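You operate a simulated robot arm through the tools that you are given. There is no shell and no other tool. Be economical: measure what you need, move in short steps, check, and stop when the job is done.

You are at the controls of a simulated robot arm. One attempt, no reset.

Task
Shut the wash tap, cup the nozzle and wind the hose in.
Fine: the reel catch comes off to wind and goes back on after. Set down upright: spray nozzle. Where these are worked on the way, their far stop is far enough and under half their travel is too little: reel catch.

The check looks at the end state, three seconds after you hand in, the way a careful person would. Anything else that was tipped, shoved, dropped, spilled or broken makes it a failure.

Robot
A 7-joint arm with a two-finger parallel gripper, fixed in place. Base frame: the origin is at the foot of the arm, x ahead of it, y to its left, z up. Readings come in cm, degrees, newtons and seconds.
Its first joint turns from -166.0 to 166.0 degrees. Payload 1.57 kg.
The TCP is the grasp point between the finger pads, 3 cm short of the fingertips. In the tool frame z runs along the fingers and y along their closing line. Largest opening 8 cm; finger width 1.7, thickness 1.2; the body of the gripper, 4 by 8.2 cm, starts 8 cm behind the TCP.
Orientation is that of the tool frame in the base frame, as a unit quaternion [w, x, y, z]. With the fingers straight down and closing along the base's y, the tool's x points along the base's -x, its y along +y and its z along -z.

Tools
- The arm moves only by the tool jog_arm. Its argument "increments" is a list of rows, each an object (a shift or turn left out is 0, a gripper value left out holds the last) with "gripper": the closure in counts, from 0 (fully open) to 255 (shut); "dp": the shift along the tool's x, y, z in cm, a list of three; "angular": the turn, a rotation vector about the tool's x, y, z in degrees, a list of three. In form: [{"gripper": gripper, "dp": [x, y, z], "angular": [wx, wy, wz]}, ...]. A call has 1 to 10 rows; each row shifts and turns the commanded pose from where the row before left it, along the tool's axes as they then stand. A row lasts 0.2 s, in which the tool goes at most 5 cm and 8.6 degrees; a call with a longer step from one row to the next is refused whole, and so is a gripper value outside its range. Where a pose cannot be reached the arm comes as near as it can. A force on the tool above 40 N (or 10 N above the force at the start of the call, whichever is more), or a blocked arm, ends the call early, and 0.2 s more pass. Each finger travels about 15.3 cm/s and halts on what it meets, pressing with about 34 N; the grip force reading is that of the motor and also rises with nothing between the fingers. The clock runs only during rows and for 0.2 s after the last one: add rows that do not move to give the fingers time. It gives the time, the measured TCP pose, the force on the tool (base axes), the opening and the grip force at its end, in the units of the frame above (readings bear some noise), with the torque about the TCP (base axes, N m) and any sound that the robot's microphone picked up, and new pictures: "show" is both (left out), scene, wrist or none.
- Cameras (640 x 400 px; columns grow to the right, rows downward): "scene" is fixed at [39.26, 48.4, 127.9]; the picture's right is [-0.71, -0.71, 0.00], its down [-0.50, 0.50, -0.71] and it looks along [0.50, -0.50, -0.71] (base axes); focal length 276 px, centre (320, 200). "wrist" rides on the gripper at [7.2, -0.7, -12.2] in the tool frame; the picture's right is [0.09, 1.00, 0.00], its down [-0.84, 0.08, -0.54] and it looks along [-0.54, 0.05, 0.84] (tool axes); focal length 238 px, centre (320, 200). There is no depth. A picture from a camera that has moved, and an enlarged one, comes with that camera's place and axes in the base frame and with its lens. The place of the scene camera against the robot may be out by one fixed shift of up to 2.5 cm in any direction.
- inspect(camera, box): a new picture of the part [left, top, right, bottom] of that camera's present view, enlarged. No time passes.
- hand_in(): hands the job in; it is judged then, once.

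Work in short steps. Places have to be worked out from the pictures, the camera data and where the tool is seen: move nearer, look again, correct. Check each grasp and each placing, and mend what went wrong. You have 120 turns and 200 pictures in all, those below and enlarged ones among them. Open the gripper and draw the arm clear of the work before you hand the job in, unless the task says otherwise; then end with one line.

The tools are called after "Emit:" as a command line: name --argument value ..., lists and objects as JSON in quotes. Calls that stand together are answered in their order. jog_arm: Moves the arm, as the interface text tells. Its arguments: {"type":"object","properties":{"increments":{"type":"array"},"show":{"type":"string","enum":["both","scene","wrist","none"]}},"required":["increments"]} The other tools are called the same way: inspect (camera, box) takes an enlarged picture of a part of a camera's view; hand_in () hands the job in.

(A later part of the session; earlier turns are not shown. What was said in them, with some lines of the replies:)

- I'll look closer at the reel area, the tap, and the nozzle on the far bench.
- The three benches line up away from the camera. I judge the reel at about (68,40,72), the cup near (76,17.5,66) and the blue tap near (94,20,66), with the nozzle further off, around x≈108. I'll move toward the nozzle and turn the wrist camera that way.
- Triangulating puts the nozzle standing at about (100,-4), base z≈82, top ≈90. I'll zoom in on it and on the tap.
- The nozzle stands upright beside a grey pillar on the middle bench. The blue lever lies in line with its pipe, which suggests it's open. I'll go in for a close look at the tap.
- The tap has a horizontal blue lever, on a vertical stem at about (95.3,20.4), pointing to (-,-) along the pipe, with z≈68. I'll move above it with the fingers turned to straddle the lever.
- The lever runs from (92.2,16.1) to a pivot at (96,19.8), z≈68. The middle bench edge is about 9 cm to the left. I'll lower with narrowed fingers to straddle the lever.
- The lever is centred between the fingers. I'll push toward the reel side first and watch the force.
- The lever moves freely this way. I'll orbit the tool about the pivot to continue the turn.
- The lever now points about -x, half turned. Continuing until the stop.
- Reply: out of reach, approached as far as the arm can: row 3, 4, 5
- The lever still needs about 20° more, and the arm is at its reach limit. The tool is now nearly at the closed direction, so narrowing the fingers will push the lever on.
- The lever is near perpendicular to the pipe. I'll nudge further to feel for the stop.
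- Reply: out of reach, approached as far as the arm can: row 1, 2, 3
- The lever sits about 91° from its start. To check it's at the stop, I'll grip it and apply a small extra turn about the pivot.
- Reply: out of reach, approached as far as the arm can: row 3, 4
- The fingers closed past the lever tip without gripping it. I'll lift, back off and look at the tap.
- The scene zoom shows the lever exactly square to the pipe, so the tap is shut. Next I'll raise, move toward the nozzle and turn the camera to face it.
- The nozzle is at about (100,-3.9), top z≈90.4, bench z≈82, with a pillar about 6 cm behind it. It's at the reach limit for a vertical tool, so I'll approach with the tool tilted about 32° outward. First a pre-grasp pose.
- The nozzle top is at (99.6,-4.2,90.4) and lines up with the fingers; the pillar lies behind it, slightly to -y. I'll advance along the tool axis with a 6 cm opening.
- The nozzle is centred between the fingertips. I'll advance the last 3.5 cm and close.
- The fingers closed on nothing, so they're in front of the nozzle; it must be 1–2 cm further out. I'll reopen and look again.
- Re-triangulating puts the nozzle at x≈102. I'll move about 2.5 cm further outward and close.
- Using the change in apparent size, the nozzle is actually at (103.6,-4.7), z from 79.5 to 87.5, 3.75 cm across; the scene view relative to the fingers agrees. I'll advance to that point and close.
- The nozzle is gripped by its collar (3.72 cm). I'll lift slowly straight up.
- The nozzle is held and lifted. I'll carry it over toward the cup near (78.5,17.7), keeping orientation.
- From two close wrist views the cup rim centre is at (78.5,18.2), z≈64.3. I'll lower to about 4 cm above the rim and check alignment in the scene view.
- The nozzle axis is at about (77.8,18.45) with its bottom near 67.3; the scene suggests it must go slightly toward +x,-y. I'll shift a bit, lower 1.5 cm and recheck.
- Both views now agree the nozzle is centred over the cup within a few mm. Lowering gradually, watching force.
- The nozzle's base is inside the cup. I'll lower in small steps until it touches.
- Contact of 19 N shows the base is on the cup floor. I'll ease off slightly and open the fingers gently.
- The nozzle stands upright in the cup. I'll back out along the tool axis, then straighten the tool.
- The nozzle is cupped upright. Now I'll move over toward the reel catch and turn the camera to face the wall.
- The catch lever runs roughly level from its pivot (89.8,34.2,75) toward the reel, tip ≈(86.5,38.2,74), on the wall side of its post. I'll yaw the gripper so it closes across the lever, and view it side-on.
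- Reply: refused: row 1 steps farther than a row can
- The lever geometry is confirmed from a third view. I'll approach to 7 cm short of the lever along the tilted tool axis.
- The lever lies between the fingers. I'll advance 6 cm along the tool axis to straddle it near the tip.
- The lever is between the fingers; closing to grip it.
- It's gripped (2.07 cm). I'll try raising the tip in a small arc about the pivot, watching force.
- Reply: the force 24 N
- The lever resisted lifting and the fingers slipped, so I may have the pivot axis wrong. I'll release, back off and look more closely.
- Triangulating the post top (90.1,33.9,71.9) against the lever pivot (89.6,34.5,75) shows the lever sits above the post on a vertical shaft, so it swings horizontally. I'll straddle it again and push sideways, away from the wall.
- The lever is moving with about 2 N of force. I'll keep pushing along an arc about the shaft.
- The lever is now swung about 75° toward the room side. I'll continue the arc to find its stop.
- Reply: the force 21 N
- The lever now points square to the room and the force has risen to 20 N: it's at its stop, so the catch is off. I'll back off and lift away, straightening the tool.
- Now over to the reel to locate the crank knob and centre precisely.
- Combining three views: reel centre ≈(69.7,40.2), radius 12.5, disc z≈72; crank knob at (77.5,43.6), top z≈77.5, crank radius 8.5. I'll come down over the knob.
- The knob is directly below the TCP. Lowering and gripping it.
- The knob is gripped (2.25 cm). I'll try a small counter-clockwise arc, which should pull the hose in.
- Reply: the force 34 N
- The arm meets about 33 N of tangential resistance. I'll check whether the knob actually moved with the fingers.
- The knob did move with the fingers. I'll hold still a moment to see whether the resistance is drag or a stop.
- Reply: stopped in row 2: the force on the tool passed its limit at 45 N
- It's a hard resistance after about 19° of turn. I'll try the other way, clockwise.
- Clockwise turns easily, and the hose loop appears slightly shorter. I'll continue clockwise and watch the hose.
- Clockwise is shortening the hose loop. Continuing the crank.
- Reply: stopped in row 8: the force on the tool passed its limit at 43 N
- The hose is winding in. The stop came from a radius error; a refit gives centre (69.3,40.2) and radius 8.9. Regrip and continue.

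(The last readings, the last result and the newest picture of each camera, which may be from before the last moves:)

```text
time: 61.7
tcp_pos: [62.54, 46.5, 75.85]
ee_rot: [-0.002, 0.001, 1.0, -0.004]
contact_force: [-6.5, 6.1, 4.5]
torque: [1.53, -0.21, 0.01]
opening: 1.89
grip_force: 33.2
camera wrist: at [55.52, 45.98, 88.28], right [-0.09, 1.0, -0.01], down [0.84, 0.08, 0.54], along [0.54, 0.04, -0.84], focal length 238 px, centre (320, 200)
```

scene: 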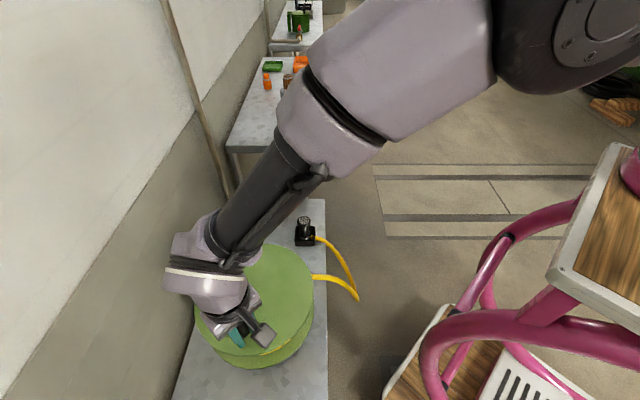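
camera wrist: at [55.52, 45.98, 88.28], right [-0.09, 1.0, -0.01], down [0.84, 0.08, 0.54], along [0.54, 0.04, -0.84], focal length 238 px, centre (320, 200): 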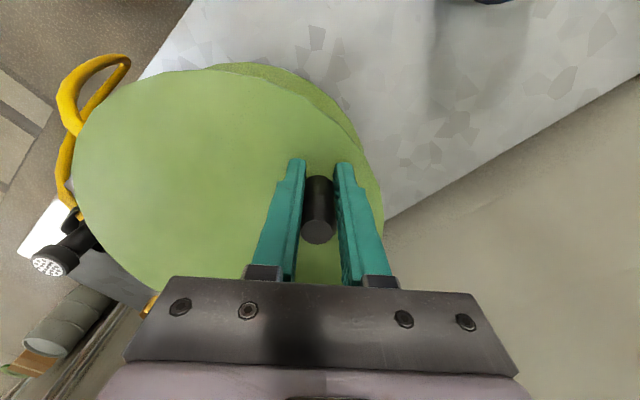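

The loop keeps shrinking, but the knob has slid about 2 cm toward the pad edge in +x. I'll recentre on it and regrip.

Emit:
jog_arm --increments '[{"gripper": 130}, {"gripper": 130, "dp": [-1.0, 0.05, 0]}, {"gripper": 130, "dp": [-1.0, 0.05, 0]}, {"gripper": 180}, {"gripper": 255}, {"gripper": 255}]' --show "wrist"

```text
time: 63.1
tcp_pos: [64.68, 46.43, 75.95]
ee_rot: [-0.002, 0.0, 1.0, -0.005]
contact_force: [-2.0, 4.8, -1.9]
torque: [1.53, 0.32, 0.08]
opening: 2.41
grip_force: 35.5
camera wrist: at [57.64, 45.95, 88.24], right [-0.09, 1.0, -0.01], down [0.84, 0.08, 0.54], along [0.54, 0.04, -0.84], focal length 238 px, centre (320, 200)
```

wrist: 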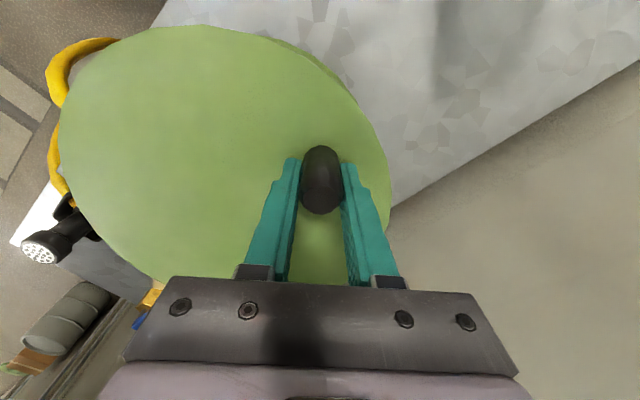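

Regripped at (64.6,46.4). Continuing with centre (70,40.1) and radius 8.35.

Emit:
jog_arm --increments '[{"dp": [-1.4, 1.03, 0]}, {"dp": [-1.61, 0.67, 0]}, {"dp": [-1.716, 0.32, 0]}, {"dp": [-1.746, -0.04, 0]}, {"dp": [-1.7, -0.4, 0]}, {"dp": [-1.576, -0.75, 0]}, {"dp": [-1.387, -1.06, 0]}, {"dp": [-1.136, -1.326, 0]}, {"dp": [-0.836, -1.53, 0]}]' --show "both"

```text
time: 65.1
tcp_pos: [77.94, 43.17, 75.71]
ee_rot: [-0.001, 0.0, 1.0, -0.005]
contact_force: [0.9, 0.3, 0.2]
torque: [-0.05, -0.07, 0.03]
opening: 0.0
grip_force: 21.2
camera wrist: at [70.77, 42.8, 88.13], right [-0.09, 1.0, -0.01], down [0.84, 0.08, 0.54], along [0.54, 0.04, -0.84], focal length 238 px, centre (320, 200)
```

scene: 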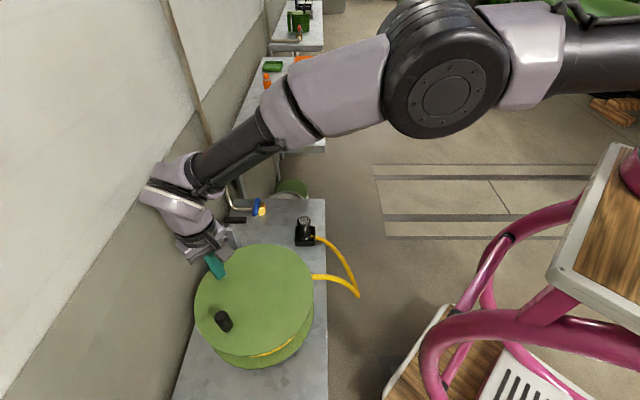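
wrist: 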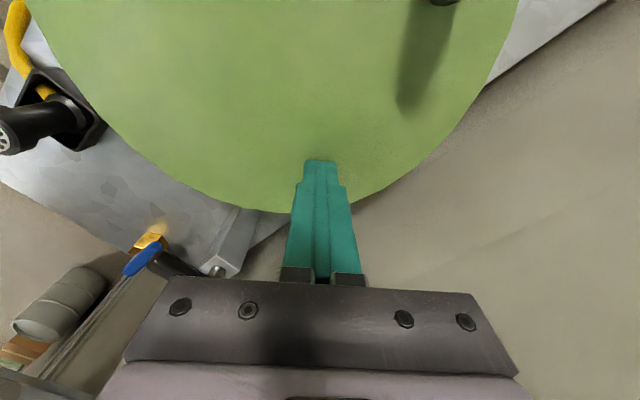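

The knob slipped out partway; it's now at about (68.4,48.2). I'll keep the closing line tangential by turning the tool with the crank. First raise, re-aim and pre-rotate.

Emit:
jog_arm --increments '[{"gripper": 80, "dp": [0, 0, -4.5]}, {"dp": [0, 0, -4.5]}, {"dp": [3.2, 1.7, 0]}, {"dp": [3.2, 1.7, 0]}, {"dp": [3.2, 1.7, 0]}, {"angular": [0, 0, -8.6]}, {"angular": [0, 0, -8.6]}, {"angular": [0, 0, -8.6]}, {"angular": [0, 0, -8.6]}, {"angular": [0, 0, -8.6]}]' --show "none"

Emit:
jog_arm --increments '[{"angular": [0, 0, -8.6]}, {"angular": [0, 0, -8.6]}, {"angular": [0, 0, -8.6]}, {"angular": [0, 0, -8.6]}]' --show "both"

```text
time: 67.3
tcp_pos: [68.47, 48.44, 84.81]
ee_rot: [-0.003, -0.366, 0.93, -0.004]
contact_force: [0.5, 0.4, -1.0]
torque: [0.02, 0.02, 0.01]
opening: 5.52
grip_force: 0.2
```

```text
time: 68.3
tcp_pos: [68.37, 48.49, 84.81]
ee_rot: [-0.004, -0.625, 0.781, -0.003]
contact_force: [0.0, 0.2, 0.4]
torque: [0.0, 0.02, -0.03]
opening: 5.48
grip_force: 0.1
camera wrist: at [67.47, 41.48, 97.23], right [-0.99, 0.13, 0.0], down [0.11, 0.84, 0.53], along [0.07, 0.53, -0.85], focal length 238 px, centre (320, 200)
```

scene: 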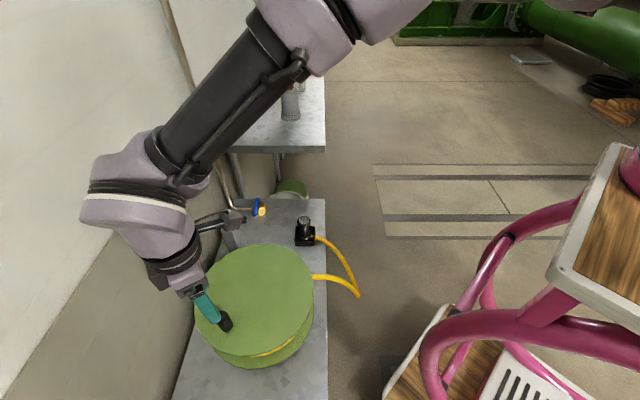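
wrist: 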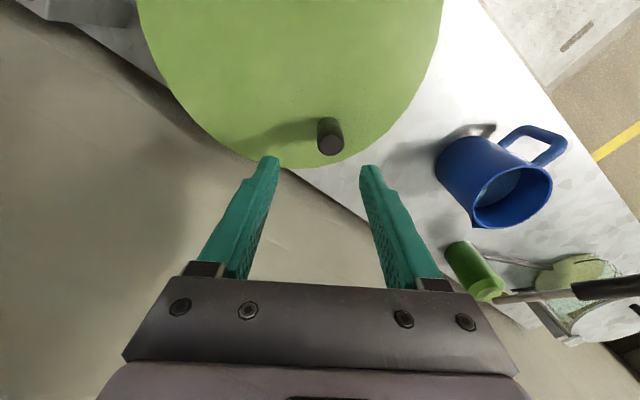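

The knob is at (67.4,48.3). I'll centre, lower and grip.

Emit:
jog_arm --increments '[{"gripper": 80, "dp": [0.24, 0.39, 3]}, {"dp": [0.24, 0.39, 3]}, {"dp": [0, 0, 2.8]}, {"gripper": 150}, {"gripper": 200}, {"gripper": 255}, {"gripper": 255}]' --show "wrist"

```text
time: 69.9
tcp_pos: [67.51, 47.96, 76.02]
ee_rot: [-0.004, -0.625, 0.78, -0.003]
contact_force: [-0.4, 5.8, -4.0]
torque: [0.97, -0.3, 0.22]
opening: 2.28
grip_force: 34.9
camera wrist: at [66.58, 41.1, 88.41], right [-0.99, 0.13, 0.0], down [0.11, 0.84, 0.53], along [0.07, 0.53, -0.85], focal length 238 px, centre (320, 200)
```

wrist: 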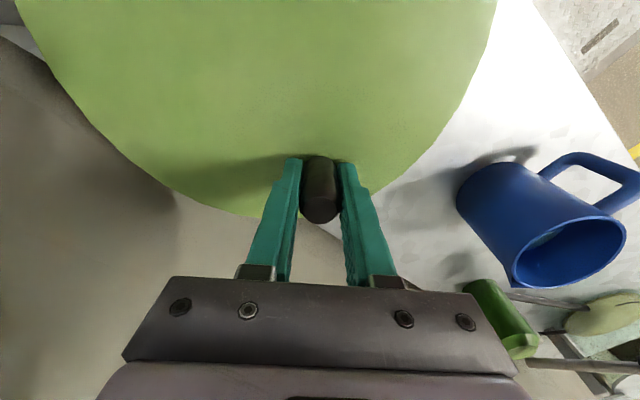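

Gripped firmly. Now 10 rows orbiting with the tool turning 8.5° each.

Emit:
jog_arm --increments '[{"dp": [-0.535, -1.105, 0], "angular": [0, 0, 8.5]}, {"dp": [-0.535, -1.105, 0], "angular": [0, 0, 8.5]}, {"dp": [-0.535, -1.105, 0], "angular": [0, 0, 8.5]}, {"dp": [-0.535, -1.105, 0], "angular": [0, 0, 8.5]}, {"dp": [-0.535, -1.105, 0], "angular": [0, 0, 8.5]}, {"dp": [-0.535, -1.105, 0], "angular": [0, 0, 8.5]}, {"dp": [-0.535, -1.105, 0], "angular": [0, 0, 8.5]}, {"dp": [-0.535, -1.105, 0], "angular": [0, 0, 8.5]}, {"dp": [-0.535, -1.105, 0], "angular": [0, 0, 8.5]}, {"dp": [-0.535, -1.105, 0], "angular": [0, 0, 8.5]}]' --show "both"

```text
time: 72.1
tcp_pos: [77.44, 43.36, 76.05]
ee_rot: [-0.003, 0.068, 0.998, -0.006]
contact_force: [-25.8, -12.5, -6.3]
torque: [1.23, 0.07, 0.15]
opening: 2.34
grip_force: 35.5
camera wrist: at [70.34, 43.84, 88.39], right [0.04, 1.0, -0.01], down [0.84, -0.03, 0.54], along [0.54, -0.03, -0.84], focal length 238 px, centre (320, 200)
```

scene: 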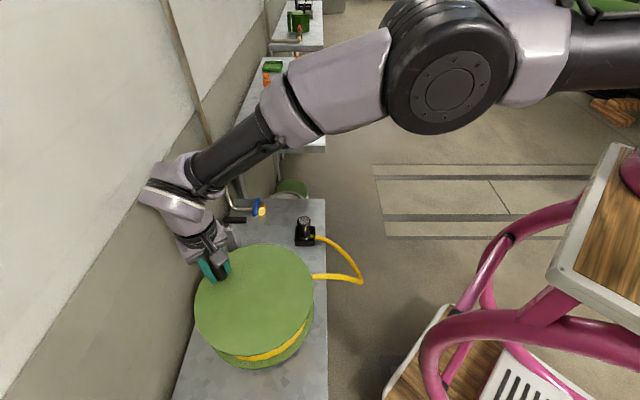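
wrist: 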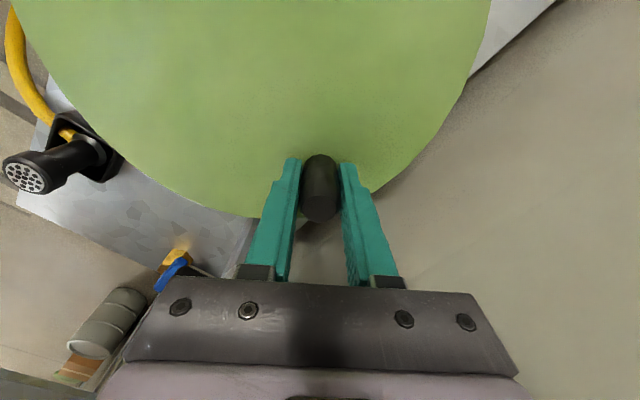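

Winding works and the loop is noticeably shorter. There's a 28 N radial load, so I'll ease inward by 0.45 cm and carry on.

Emit:
jog_arm --increments '[{"dp": [0.39, -0.23, 0]}, {"dp": [-0.55, -1.1, 0], "angular": [0, 0, 8.5]}, {"dp": [-0.55, -1.1, 0], "angular": [0, 0, 8.5]}, {"dp": [-0.55, -1.1, 0], "angular": [0, 0, 8.5]}, {"dp": [-0.55, -1.1, 0], "angular": [0, 0, 8.5]}, {"dp": [-0.55, -1.1, 0], "angular": [0, 0, 8.5]}, {"dp": [-0.55, -1.1, 0], "angular": [0, 0, 8.5]}, {"dp": [-0.55, -1.1, 0], "angular": [0, 0, 8.5]}, {"dp": [-0.55, -1.1, 0], "angular": [0, 0, 8.5]}, {"dp": [-0.55, -1.1, 0], "angular": [0, 0, 8.5]}]' --show "both"

```text
time: 74.2
tcp_pos: [75.54, 34.02, 76.31]
ee_rot: [0.004, 0.627, 0.779, -0.002]
contact_force: [16.2, 8.5, -20.5]
torque: [-0.03, 1.06, 0.34]
opening: 2.36
grip_force: 35.4
stopped in row 10: the force on the tool passed its limit at 51 N (the readings are from after the stop); the commanded pose is now the measured one
camera wrist: at [73.4, 41.08, 88.53], right [0.95, 0.3, 0.0], down [0.25, -0.8, 0.55], along [0.17, -0.52, -0.84], focal length 238 px, centre (320, 200)
```

scene: 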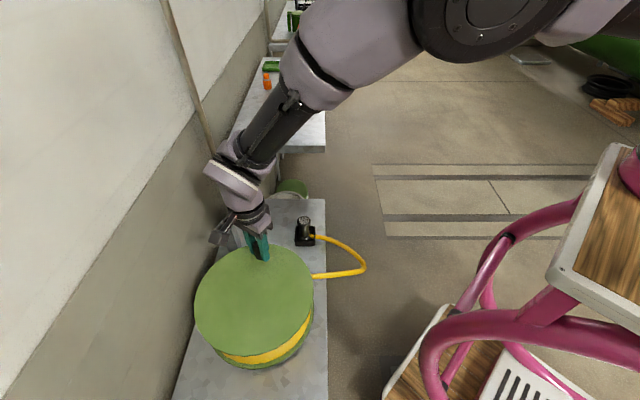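
wrist: 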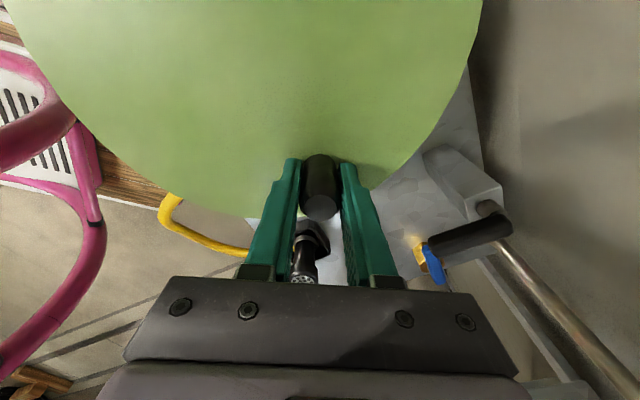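

Tangential resistance reached 51 N after about 450° of winding, which could be the end stop. I'll re-grip and nudge further to tell a stop from a grip strain.

Emit:
jog_arm --increments '[{"gripper": 150}, {"gripper": 150}, {"gripper": 255}, {"gripper": 255}, {"dp": [-0.2, -0.4, 0]}, {"dp": [-0.2, -0.4, 0]}]' --show "wrist"

```text
time: 75.4
tcp_pos: [75.69, 33.95, 76.44]
ee_rot: [0.006, 0.626, 0.78, 0.003]
contact_force: [13.9, 10.2, -17.4]
torque: [-0.28, 1.1, 0.36]
opening: 2.4
grip_force: 36.2
stopped in row 5: the force on the tool passed its limit at 46 N (the readings are from after the stop); the commanded pose is now the measured one
camera wrist: at [73.28, 40.99, 88.72], right [0.95, 0.3, 0.01], down [0.25, -0.8, 0.55], along [0.18, -0.52, -0.84], focal length 238 px, centre (320, 200)
```

wrist: 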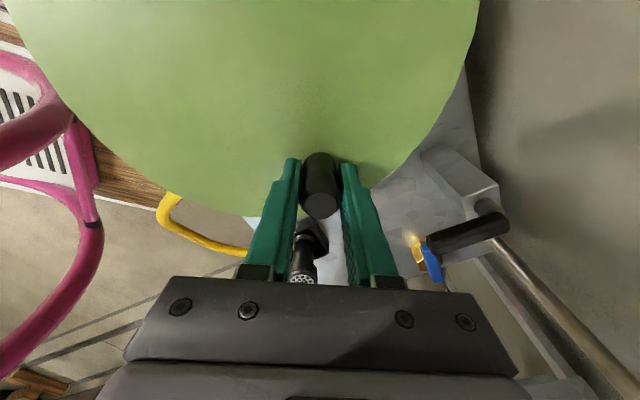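

It blocks straight away. To rule out the wrist posture, I'll release, lift, turn back to a fresh yaw and look.

Emit:
jog_arm --increments '[{"gripper": 80}, {"gripper": 80}, {"dp": [0, 0, -4]}, {"dp": [0, 0, -4]}, {"angular": [0, 0, -8.5]}, {"angular": [0, 0, -8.5]}, {"angular": [0, 0, -8.5]}, {"angular": [0, 0, -8.5]}, {"angular": [0, 0, -8.5]}, {"angular": [0, 0, -8.5]}]' --show "both"

```text
time: 77.6
tcp_pos: [75.39, 33.9, 84.57]
ee_rot: [0.006, 0.23, 0.973, 0.001]
contact_force: [-0.7, -0.6, -0.8]
torque: [-0.01, 0.0, -0.04]
opening: 5.49
grip_force: 0.1
camera wrist: at [68.56, 36.67, 96.77], right [0.36, 0.93, 0.0], down [0.78, -0.3, 0.55], along [0.52, -0.2, -0.83], focal length 238 px, centre (320, 200)
```

scene: 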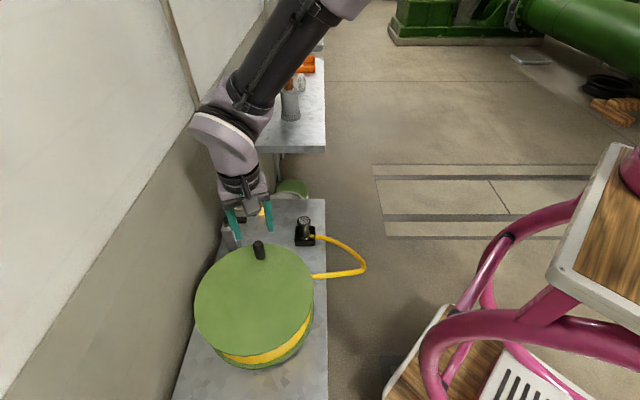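
wrist: 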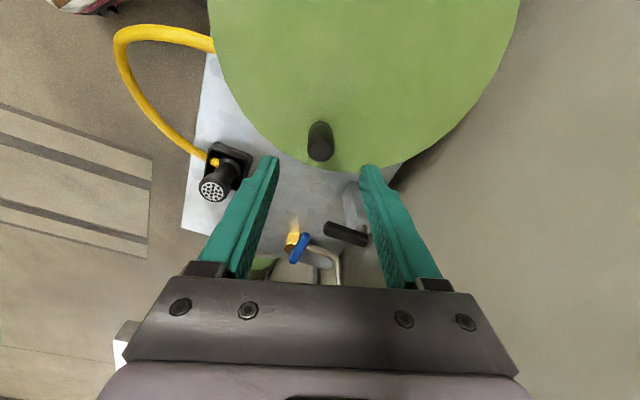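

The knob is at (75.5,34.0). I'll regrip at this yaw and push clockwise once more.

Emit:
jog_arm --increments '[{"dp": [0, 0, 4.2]}, {"dp": [0, 0, 4.2]}, {"gripper": 150}, {"gripper": 200}, {"gripper": 255}, {"gripper": 255}, {"dp": [0.18, -0.46, 0]}, {"dp": [0.19, -0.46, 0]}, {"dp": [0.24, -0.44, 0]}, {"dp": [0.27, -0.42, 0]}]' --show "scene"

```text
time: 79.2
tcp_pos: [75.46, 34.0, 76.3]
ee_rot: [0.009, 0.228, 0.974, 0.004]
contact_force: [13.1, 12.9, -16.8]
torque: [-1.32, 0.08, 0.31]
opening: 2.3
grip_force: 35.3
stopped in row 8: the force on the tool passed its limit at 46 N (the readings are from after the stop); the commanded pose is now the measured one
```

scene: 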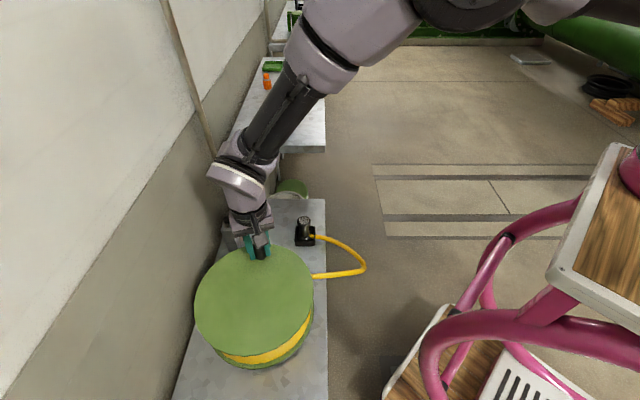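

The reel is firmly at its wound end stop, with the drum full and the hose in. I'll release, lift, and move the closed fingers beside the catch lever on its tap side.

Emit:
jog_arm --increments '[{"gripper": 80}, {"gripper": 80}, {"dp": [0, 0, -4.5]}, {"dp": [0, 0, -4.5]}, {"gripper": 255, "angular": [0, 0, 8.5]}, {"gripper": 255, "angular": [0, 0, 8.5]}, {"dp": [-3.97, 2.13, 0]}, {"dp": [-3.97, 2.13, 0]}, {"dp": [-3.97, 2.13, 0]}]' --show "both"

Emit:
inspect --camera "wrist" --box '[240, 80, 400, 240]'

```text
time: 81.2
tcp_pos: [88.32, 30.41, 85.65]
ee_rot: [0.01, 0.37, 0.929, 0.005]
contact_force: [-0.3, 0.7, 0.1]
torque: [-0.07, -0.04, 0.01]
opening: 0.01
grip_force: 21.5
camera wrist: at [82.36, 34.88, 97.82], right [0.62, 0.79, 0.02], down [0.65, -0.52, 0.55], along [0.44, -0.33, -0.83], focal length 238 px, centre (320, 200)
```

scene: 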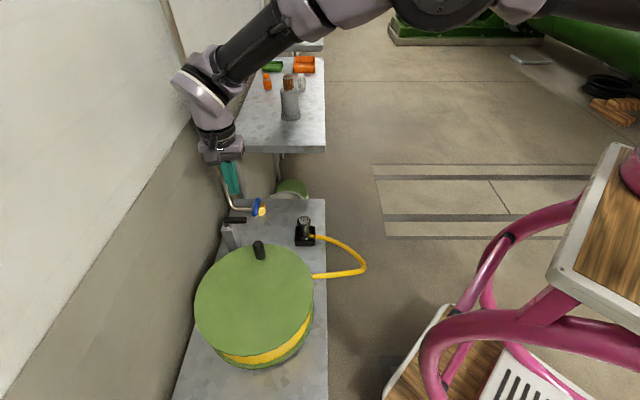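
wrist: 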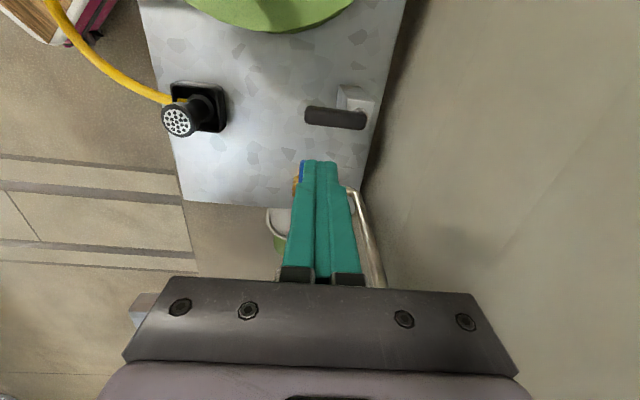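

```text
2.50 times, centred on (320, 160) of wrist
camera zoom: at [82.36, 34.88, 97.82], right [0.62, 0.79, 0.02], down [0.65, -0.52, 0.55], along [0.44, -0.33, -0.83], focal length 596 px, centre (320, 300)
```

zoom: 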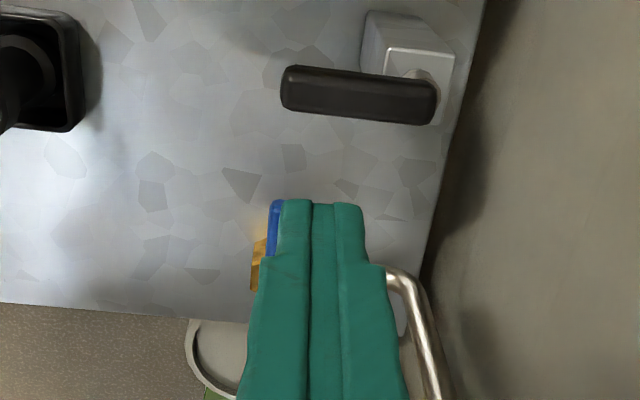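

The lever runs (86.3,30.5)–(89.75,34.5). I'll drop the closed fingers on its tap side, then push toward the reel.

Emit:
jog_arm --increments '[{"dp": [-0.7, 0, 3.2]}, {"dp": [0, 0, 3.2]}, {"dp": [0, 0, 3.1]}]' --show "wrist"

Emit:
inspect --camera "scene" --box '[200, 200, 260, 260]'

```text
time: 82.0
tcp_pos: [89.1, 29.92, 76.21]
ee_rot: [0.009, 0.37, 0.929, 0.006]
contact_force: [-0.7, -0.5, 0.8]
torque: [0.0, -0.03, 0.01]
opening: 0.01
grip_force: 21.3
camera wrist: at [83.09, 34.4, 88.34], right [0.62, 0.79, 0.02], down [0.65, -0.52, 0.55], along [0.44, -0.33, -0.83], focal length 238 px, centre (320, 200)
```

wrist: 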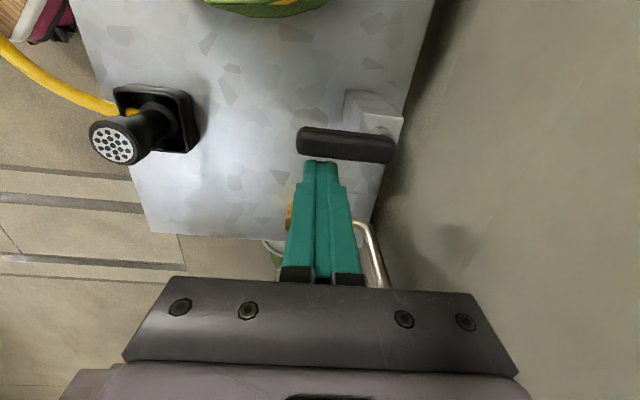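

```text
6.67 times, centred on (230, 230) of scene
camera zoom: at [39.26, 48.4, 127.9], right [-0.71, -0.71, 0.0], down [-0.5, 0.5, -0.71], along [0.5, -0.5, -0.71], focal length 1842 px, centre (920, 0)
```

zoom: 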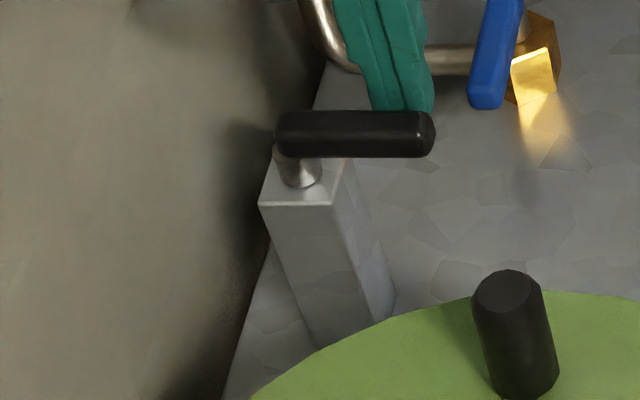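

The fingers are right beside the lever. I'll push it back toward the reel along an arc about the shaft.

Emit:
jog_arm --increments '[{"dp": [0.765, -0.44, 0]}, {"dp": [0.834, -0.286, 0]}, {"dp": [0.874, -0.121, 0]}, {"dp": [0.881, 0.048, 0]}, {"dp": [0.856, 0.215, 0]}, {"dp": [0.798, 0.374, 0]}, {"dp": [0.712, 0.52, 0]}]' --show "wrist"

Emit:
inspect --camera "scene" --box '[200, 200, 260, 260]'

```text
time: 83.6
tcp_pos: [84.97, 34.19, 76.05]
ee_rot: [0.008, 0.37, 0.929, 0.005]
contact_force: [-1.0, 0.3, 0.2]
torque: [-0.01, -0.02, 0.03]
opening: 0.0
grip_force: 21.2
camera wrist: at [79.14, 38.52, 88.17], right [0.62, 0.79, 0.01], down [0.65, -0.52, 0.55], along [0.44, -0.33, -0.83], focal length 238 px, centre (320, 200)
```

wrist: 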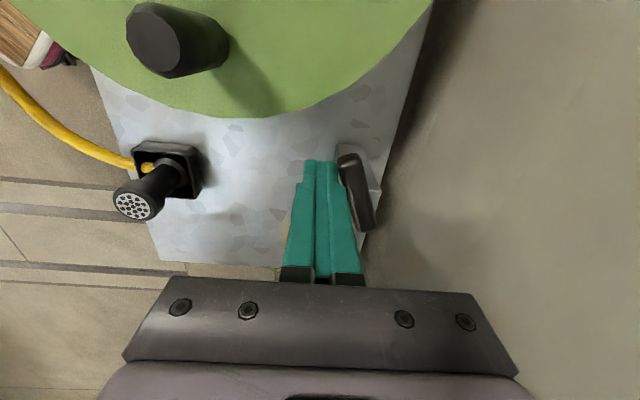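

```text
6.67 times, centred on (230, 230) of scene
camera zoom: at [39.26, 48.4, 127.9], right [-0.71, -0.71, 0.0], down [-0.5, 0.5, -0.71], along [0.5, -0.5, -0.71], focal length 1842 px, centre (920, 0)
```

zoom: 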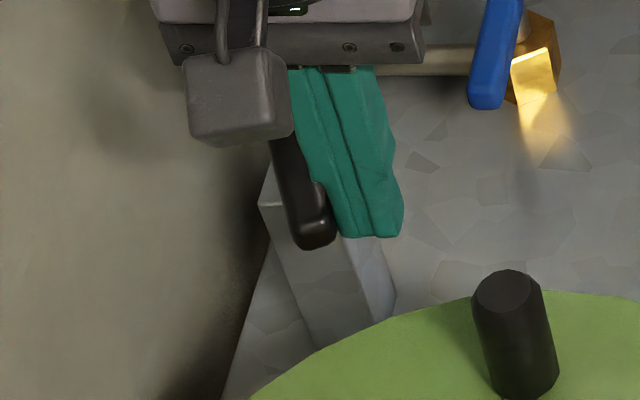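

The lever is about 65° back. Continuing to its engaged stop.

Emit:
jog_arm --increments '[{"dp": [0.5, 0.65, 0]}, {"dp": [0.3, 0.75, 0]}, {"dp": [0.1, 0.7, 0]}, {"dp": [0, 0.5, 0]}, {"dp": [0, 0.4, 0]}, {"dp": [0, 0.4, 0]}]' --show "wrist"

Emit:
inspect --camera "scene" --box '[200, 200, 260, 260]'

```text
time: 84.6
tcp_pos: [85.72, 36.15, 75.96]
ee_rot: [0.005, 0.373, 0.928, 0.001]
contact_force: [-17.2, -13.4, 16.1]
torque: [-0.3, 0.16, -0.16]
opening: 0.0
grip_force: 21.0
stopped in row 4: the force on the tool passed its limit at 47 N (the readings are from after the stop); the commanded pose is now the measured one
camera wrist: at [80.0, 40.76, 88.18], right [0.62, 0.78, 0.01], down [0.65, -0.52, 0.55], along [0.43, -0.34, -0.83], focal length 238 px, centre (320, 200)
```

wrist: 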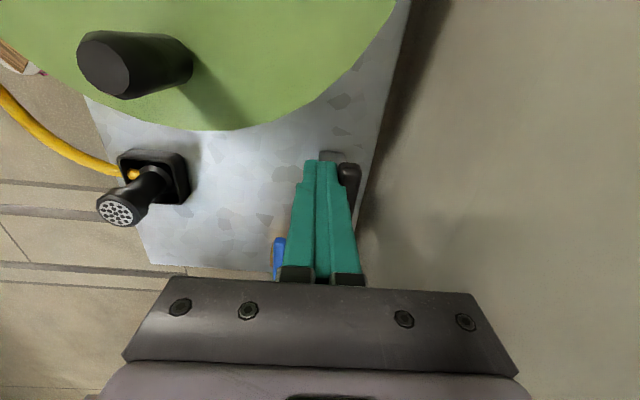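

```text
6.67 times, centred on (230, 230) of scene
camera zoom: at [39.26, 48.4, 127.9], right [-0.71, -0.71, 0.0], down [-0.5, 0.5, -0.71], along [0.5, -0.5, -0.71], focal length 1842 px, centre (920, 0)
```

zoom: 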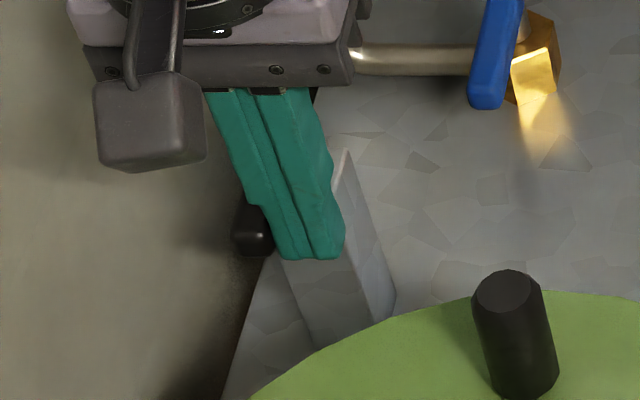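

Firm stop, with the lever tip at its original place: the catch is back on. I'll back away, lift clear and check everything.

Emit:
jog_arm --increments '[{"dp": [0, -1.2, 0]}, {"dp": [0, -1, -4]}, {"dp": [0, 0, -5]}, {"dp": [0, 0, -5]}, {"gripper": 0, "dp": [2, -3, -3]}, {"dp": [2, -4, -2]}, {"dp": [0, -4, -2]}, {"dp": [0, -4, -2]}, {"dp": [0, -4, -2]}, {"dp": [0, -4, -1]}]' --show "both"

Emit:
inspect --camera "scene" --box '[190, 180, 380, 380]'

```text
time: 86.8
tcp_pos: [65.11, 21.1, 101.55]
ee_rot: [0.007, 0.372, 0.928, 0.002]
contact_force: [1.0, 0.6, -0.6]
torque: [-0.04, 0.02, -0.03]
opening: 8.01
grip_force: 0.1
camera wrist: at [59.39, 25.59, 113.77], right [0.62, 0.78, 0.01], down [0.65, -0.52, 0.55], along [0.44, -0.34, -0.83], focal length 238 px, centre (320, 200)
```

scene: 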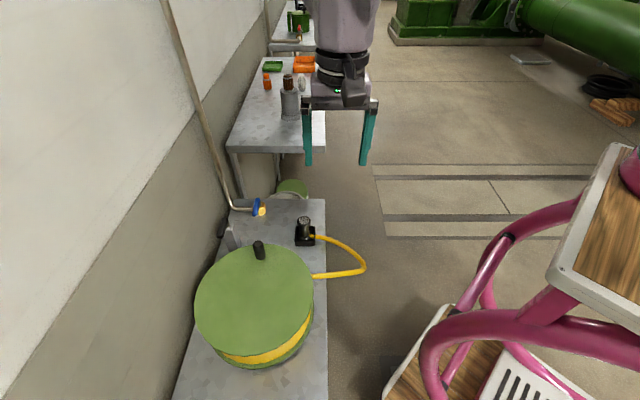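
wrist: 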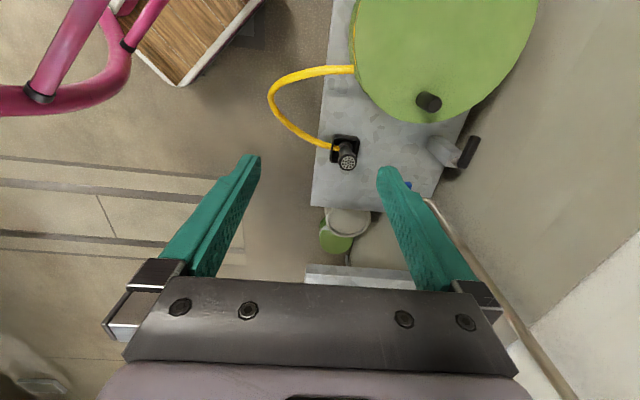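

```text
2.00 times, centred on (285, 280) of scene
camera zoom: at [39.26, 48.4, 127.9], right [-0.71, -0.71, 0.0], down [-0.5, 0.5, -0.71], along [0.5, -0.5, -0.71], focal length 553 px, centre (390, 40)
```

zoom: 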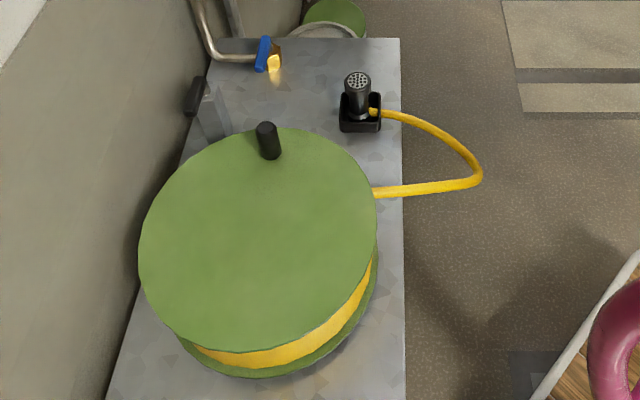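

All parts check out: tap lever square to its pipe, nozzle upright in the cup, drum wound to its stop, catch back on, arm clear. Handing in.

Emit:
hand_in

```text
The job is handed in.
```

I shut the wash tap, stood the nozzle upright in its cup, wound the hose in to the reel's stop and put the reel catch back on. The gripper is open and the arm is clear. I set the tap lever square to its pipe by eye rather than feeling it reach a stop.
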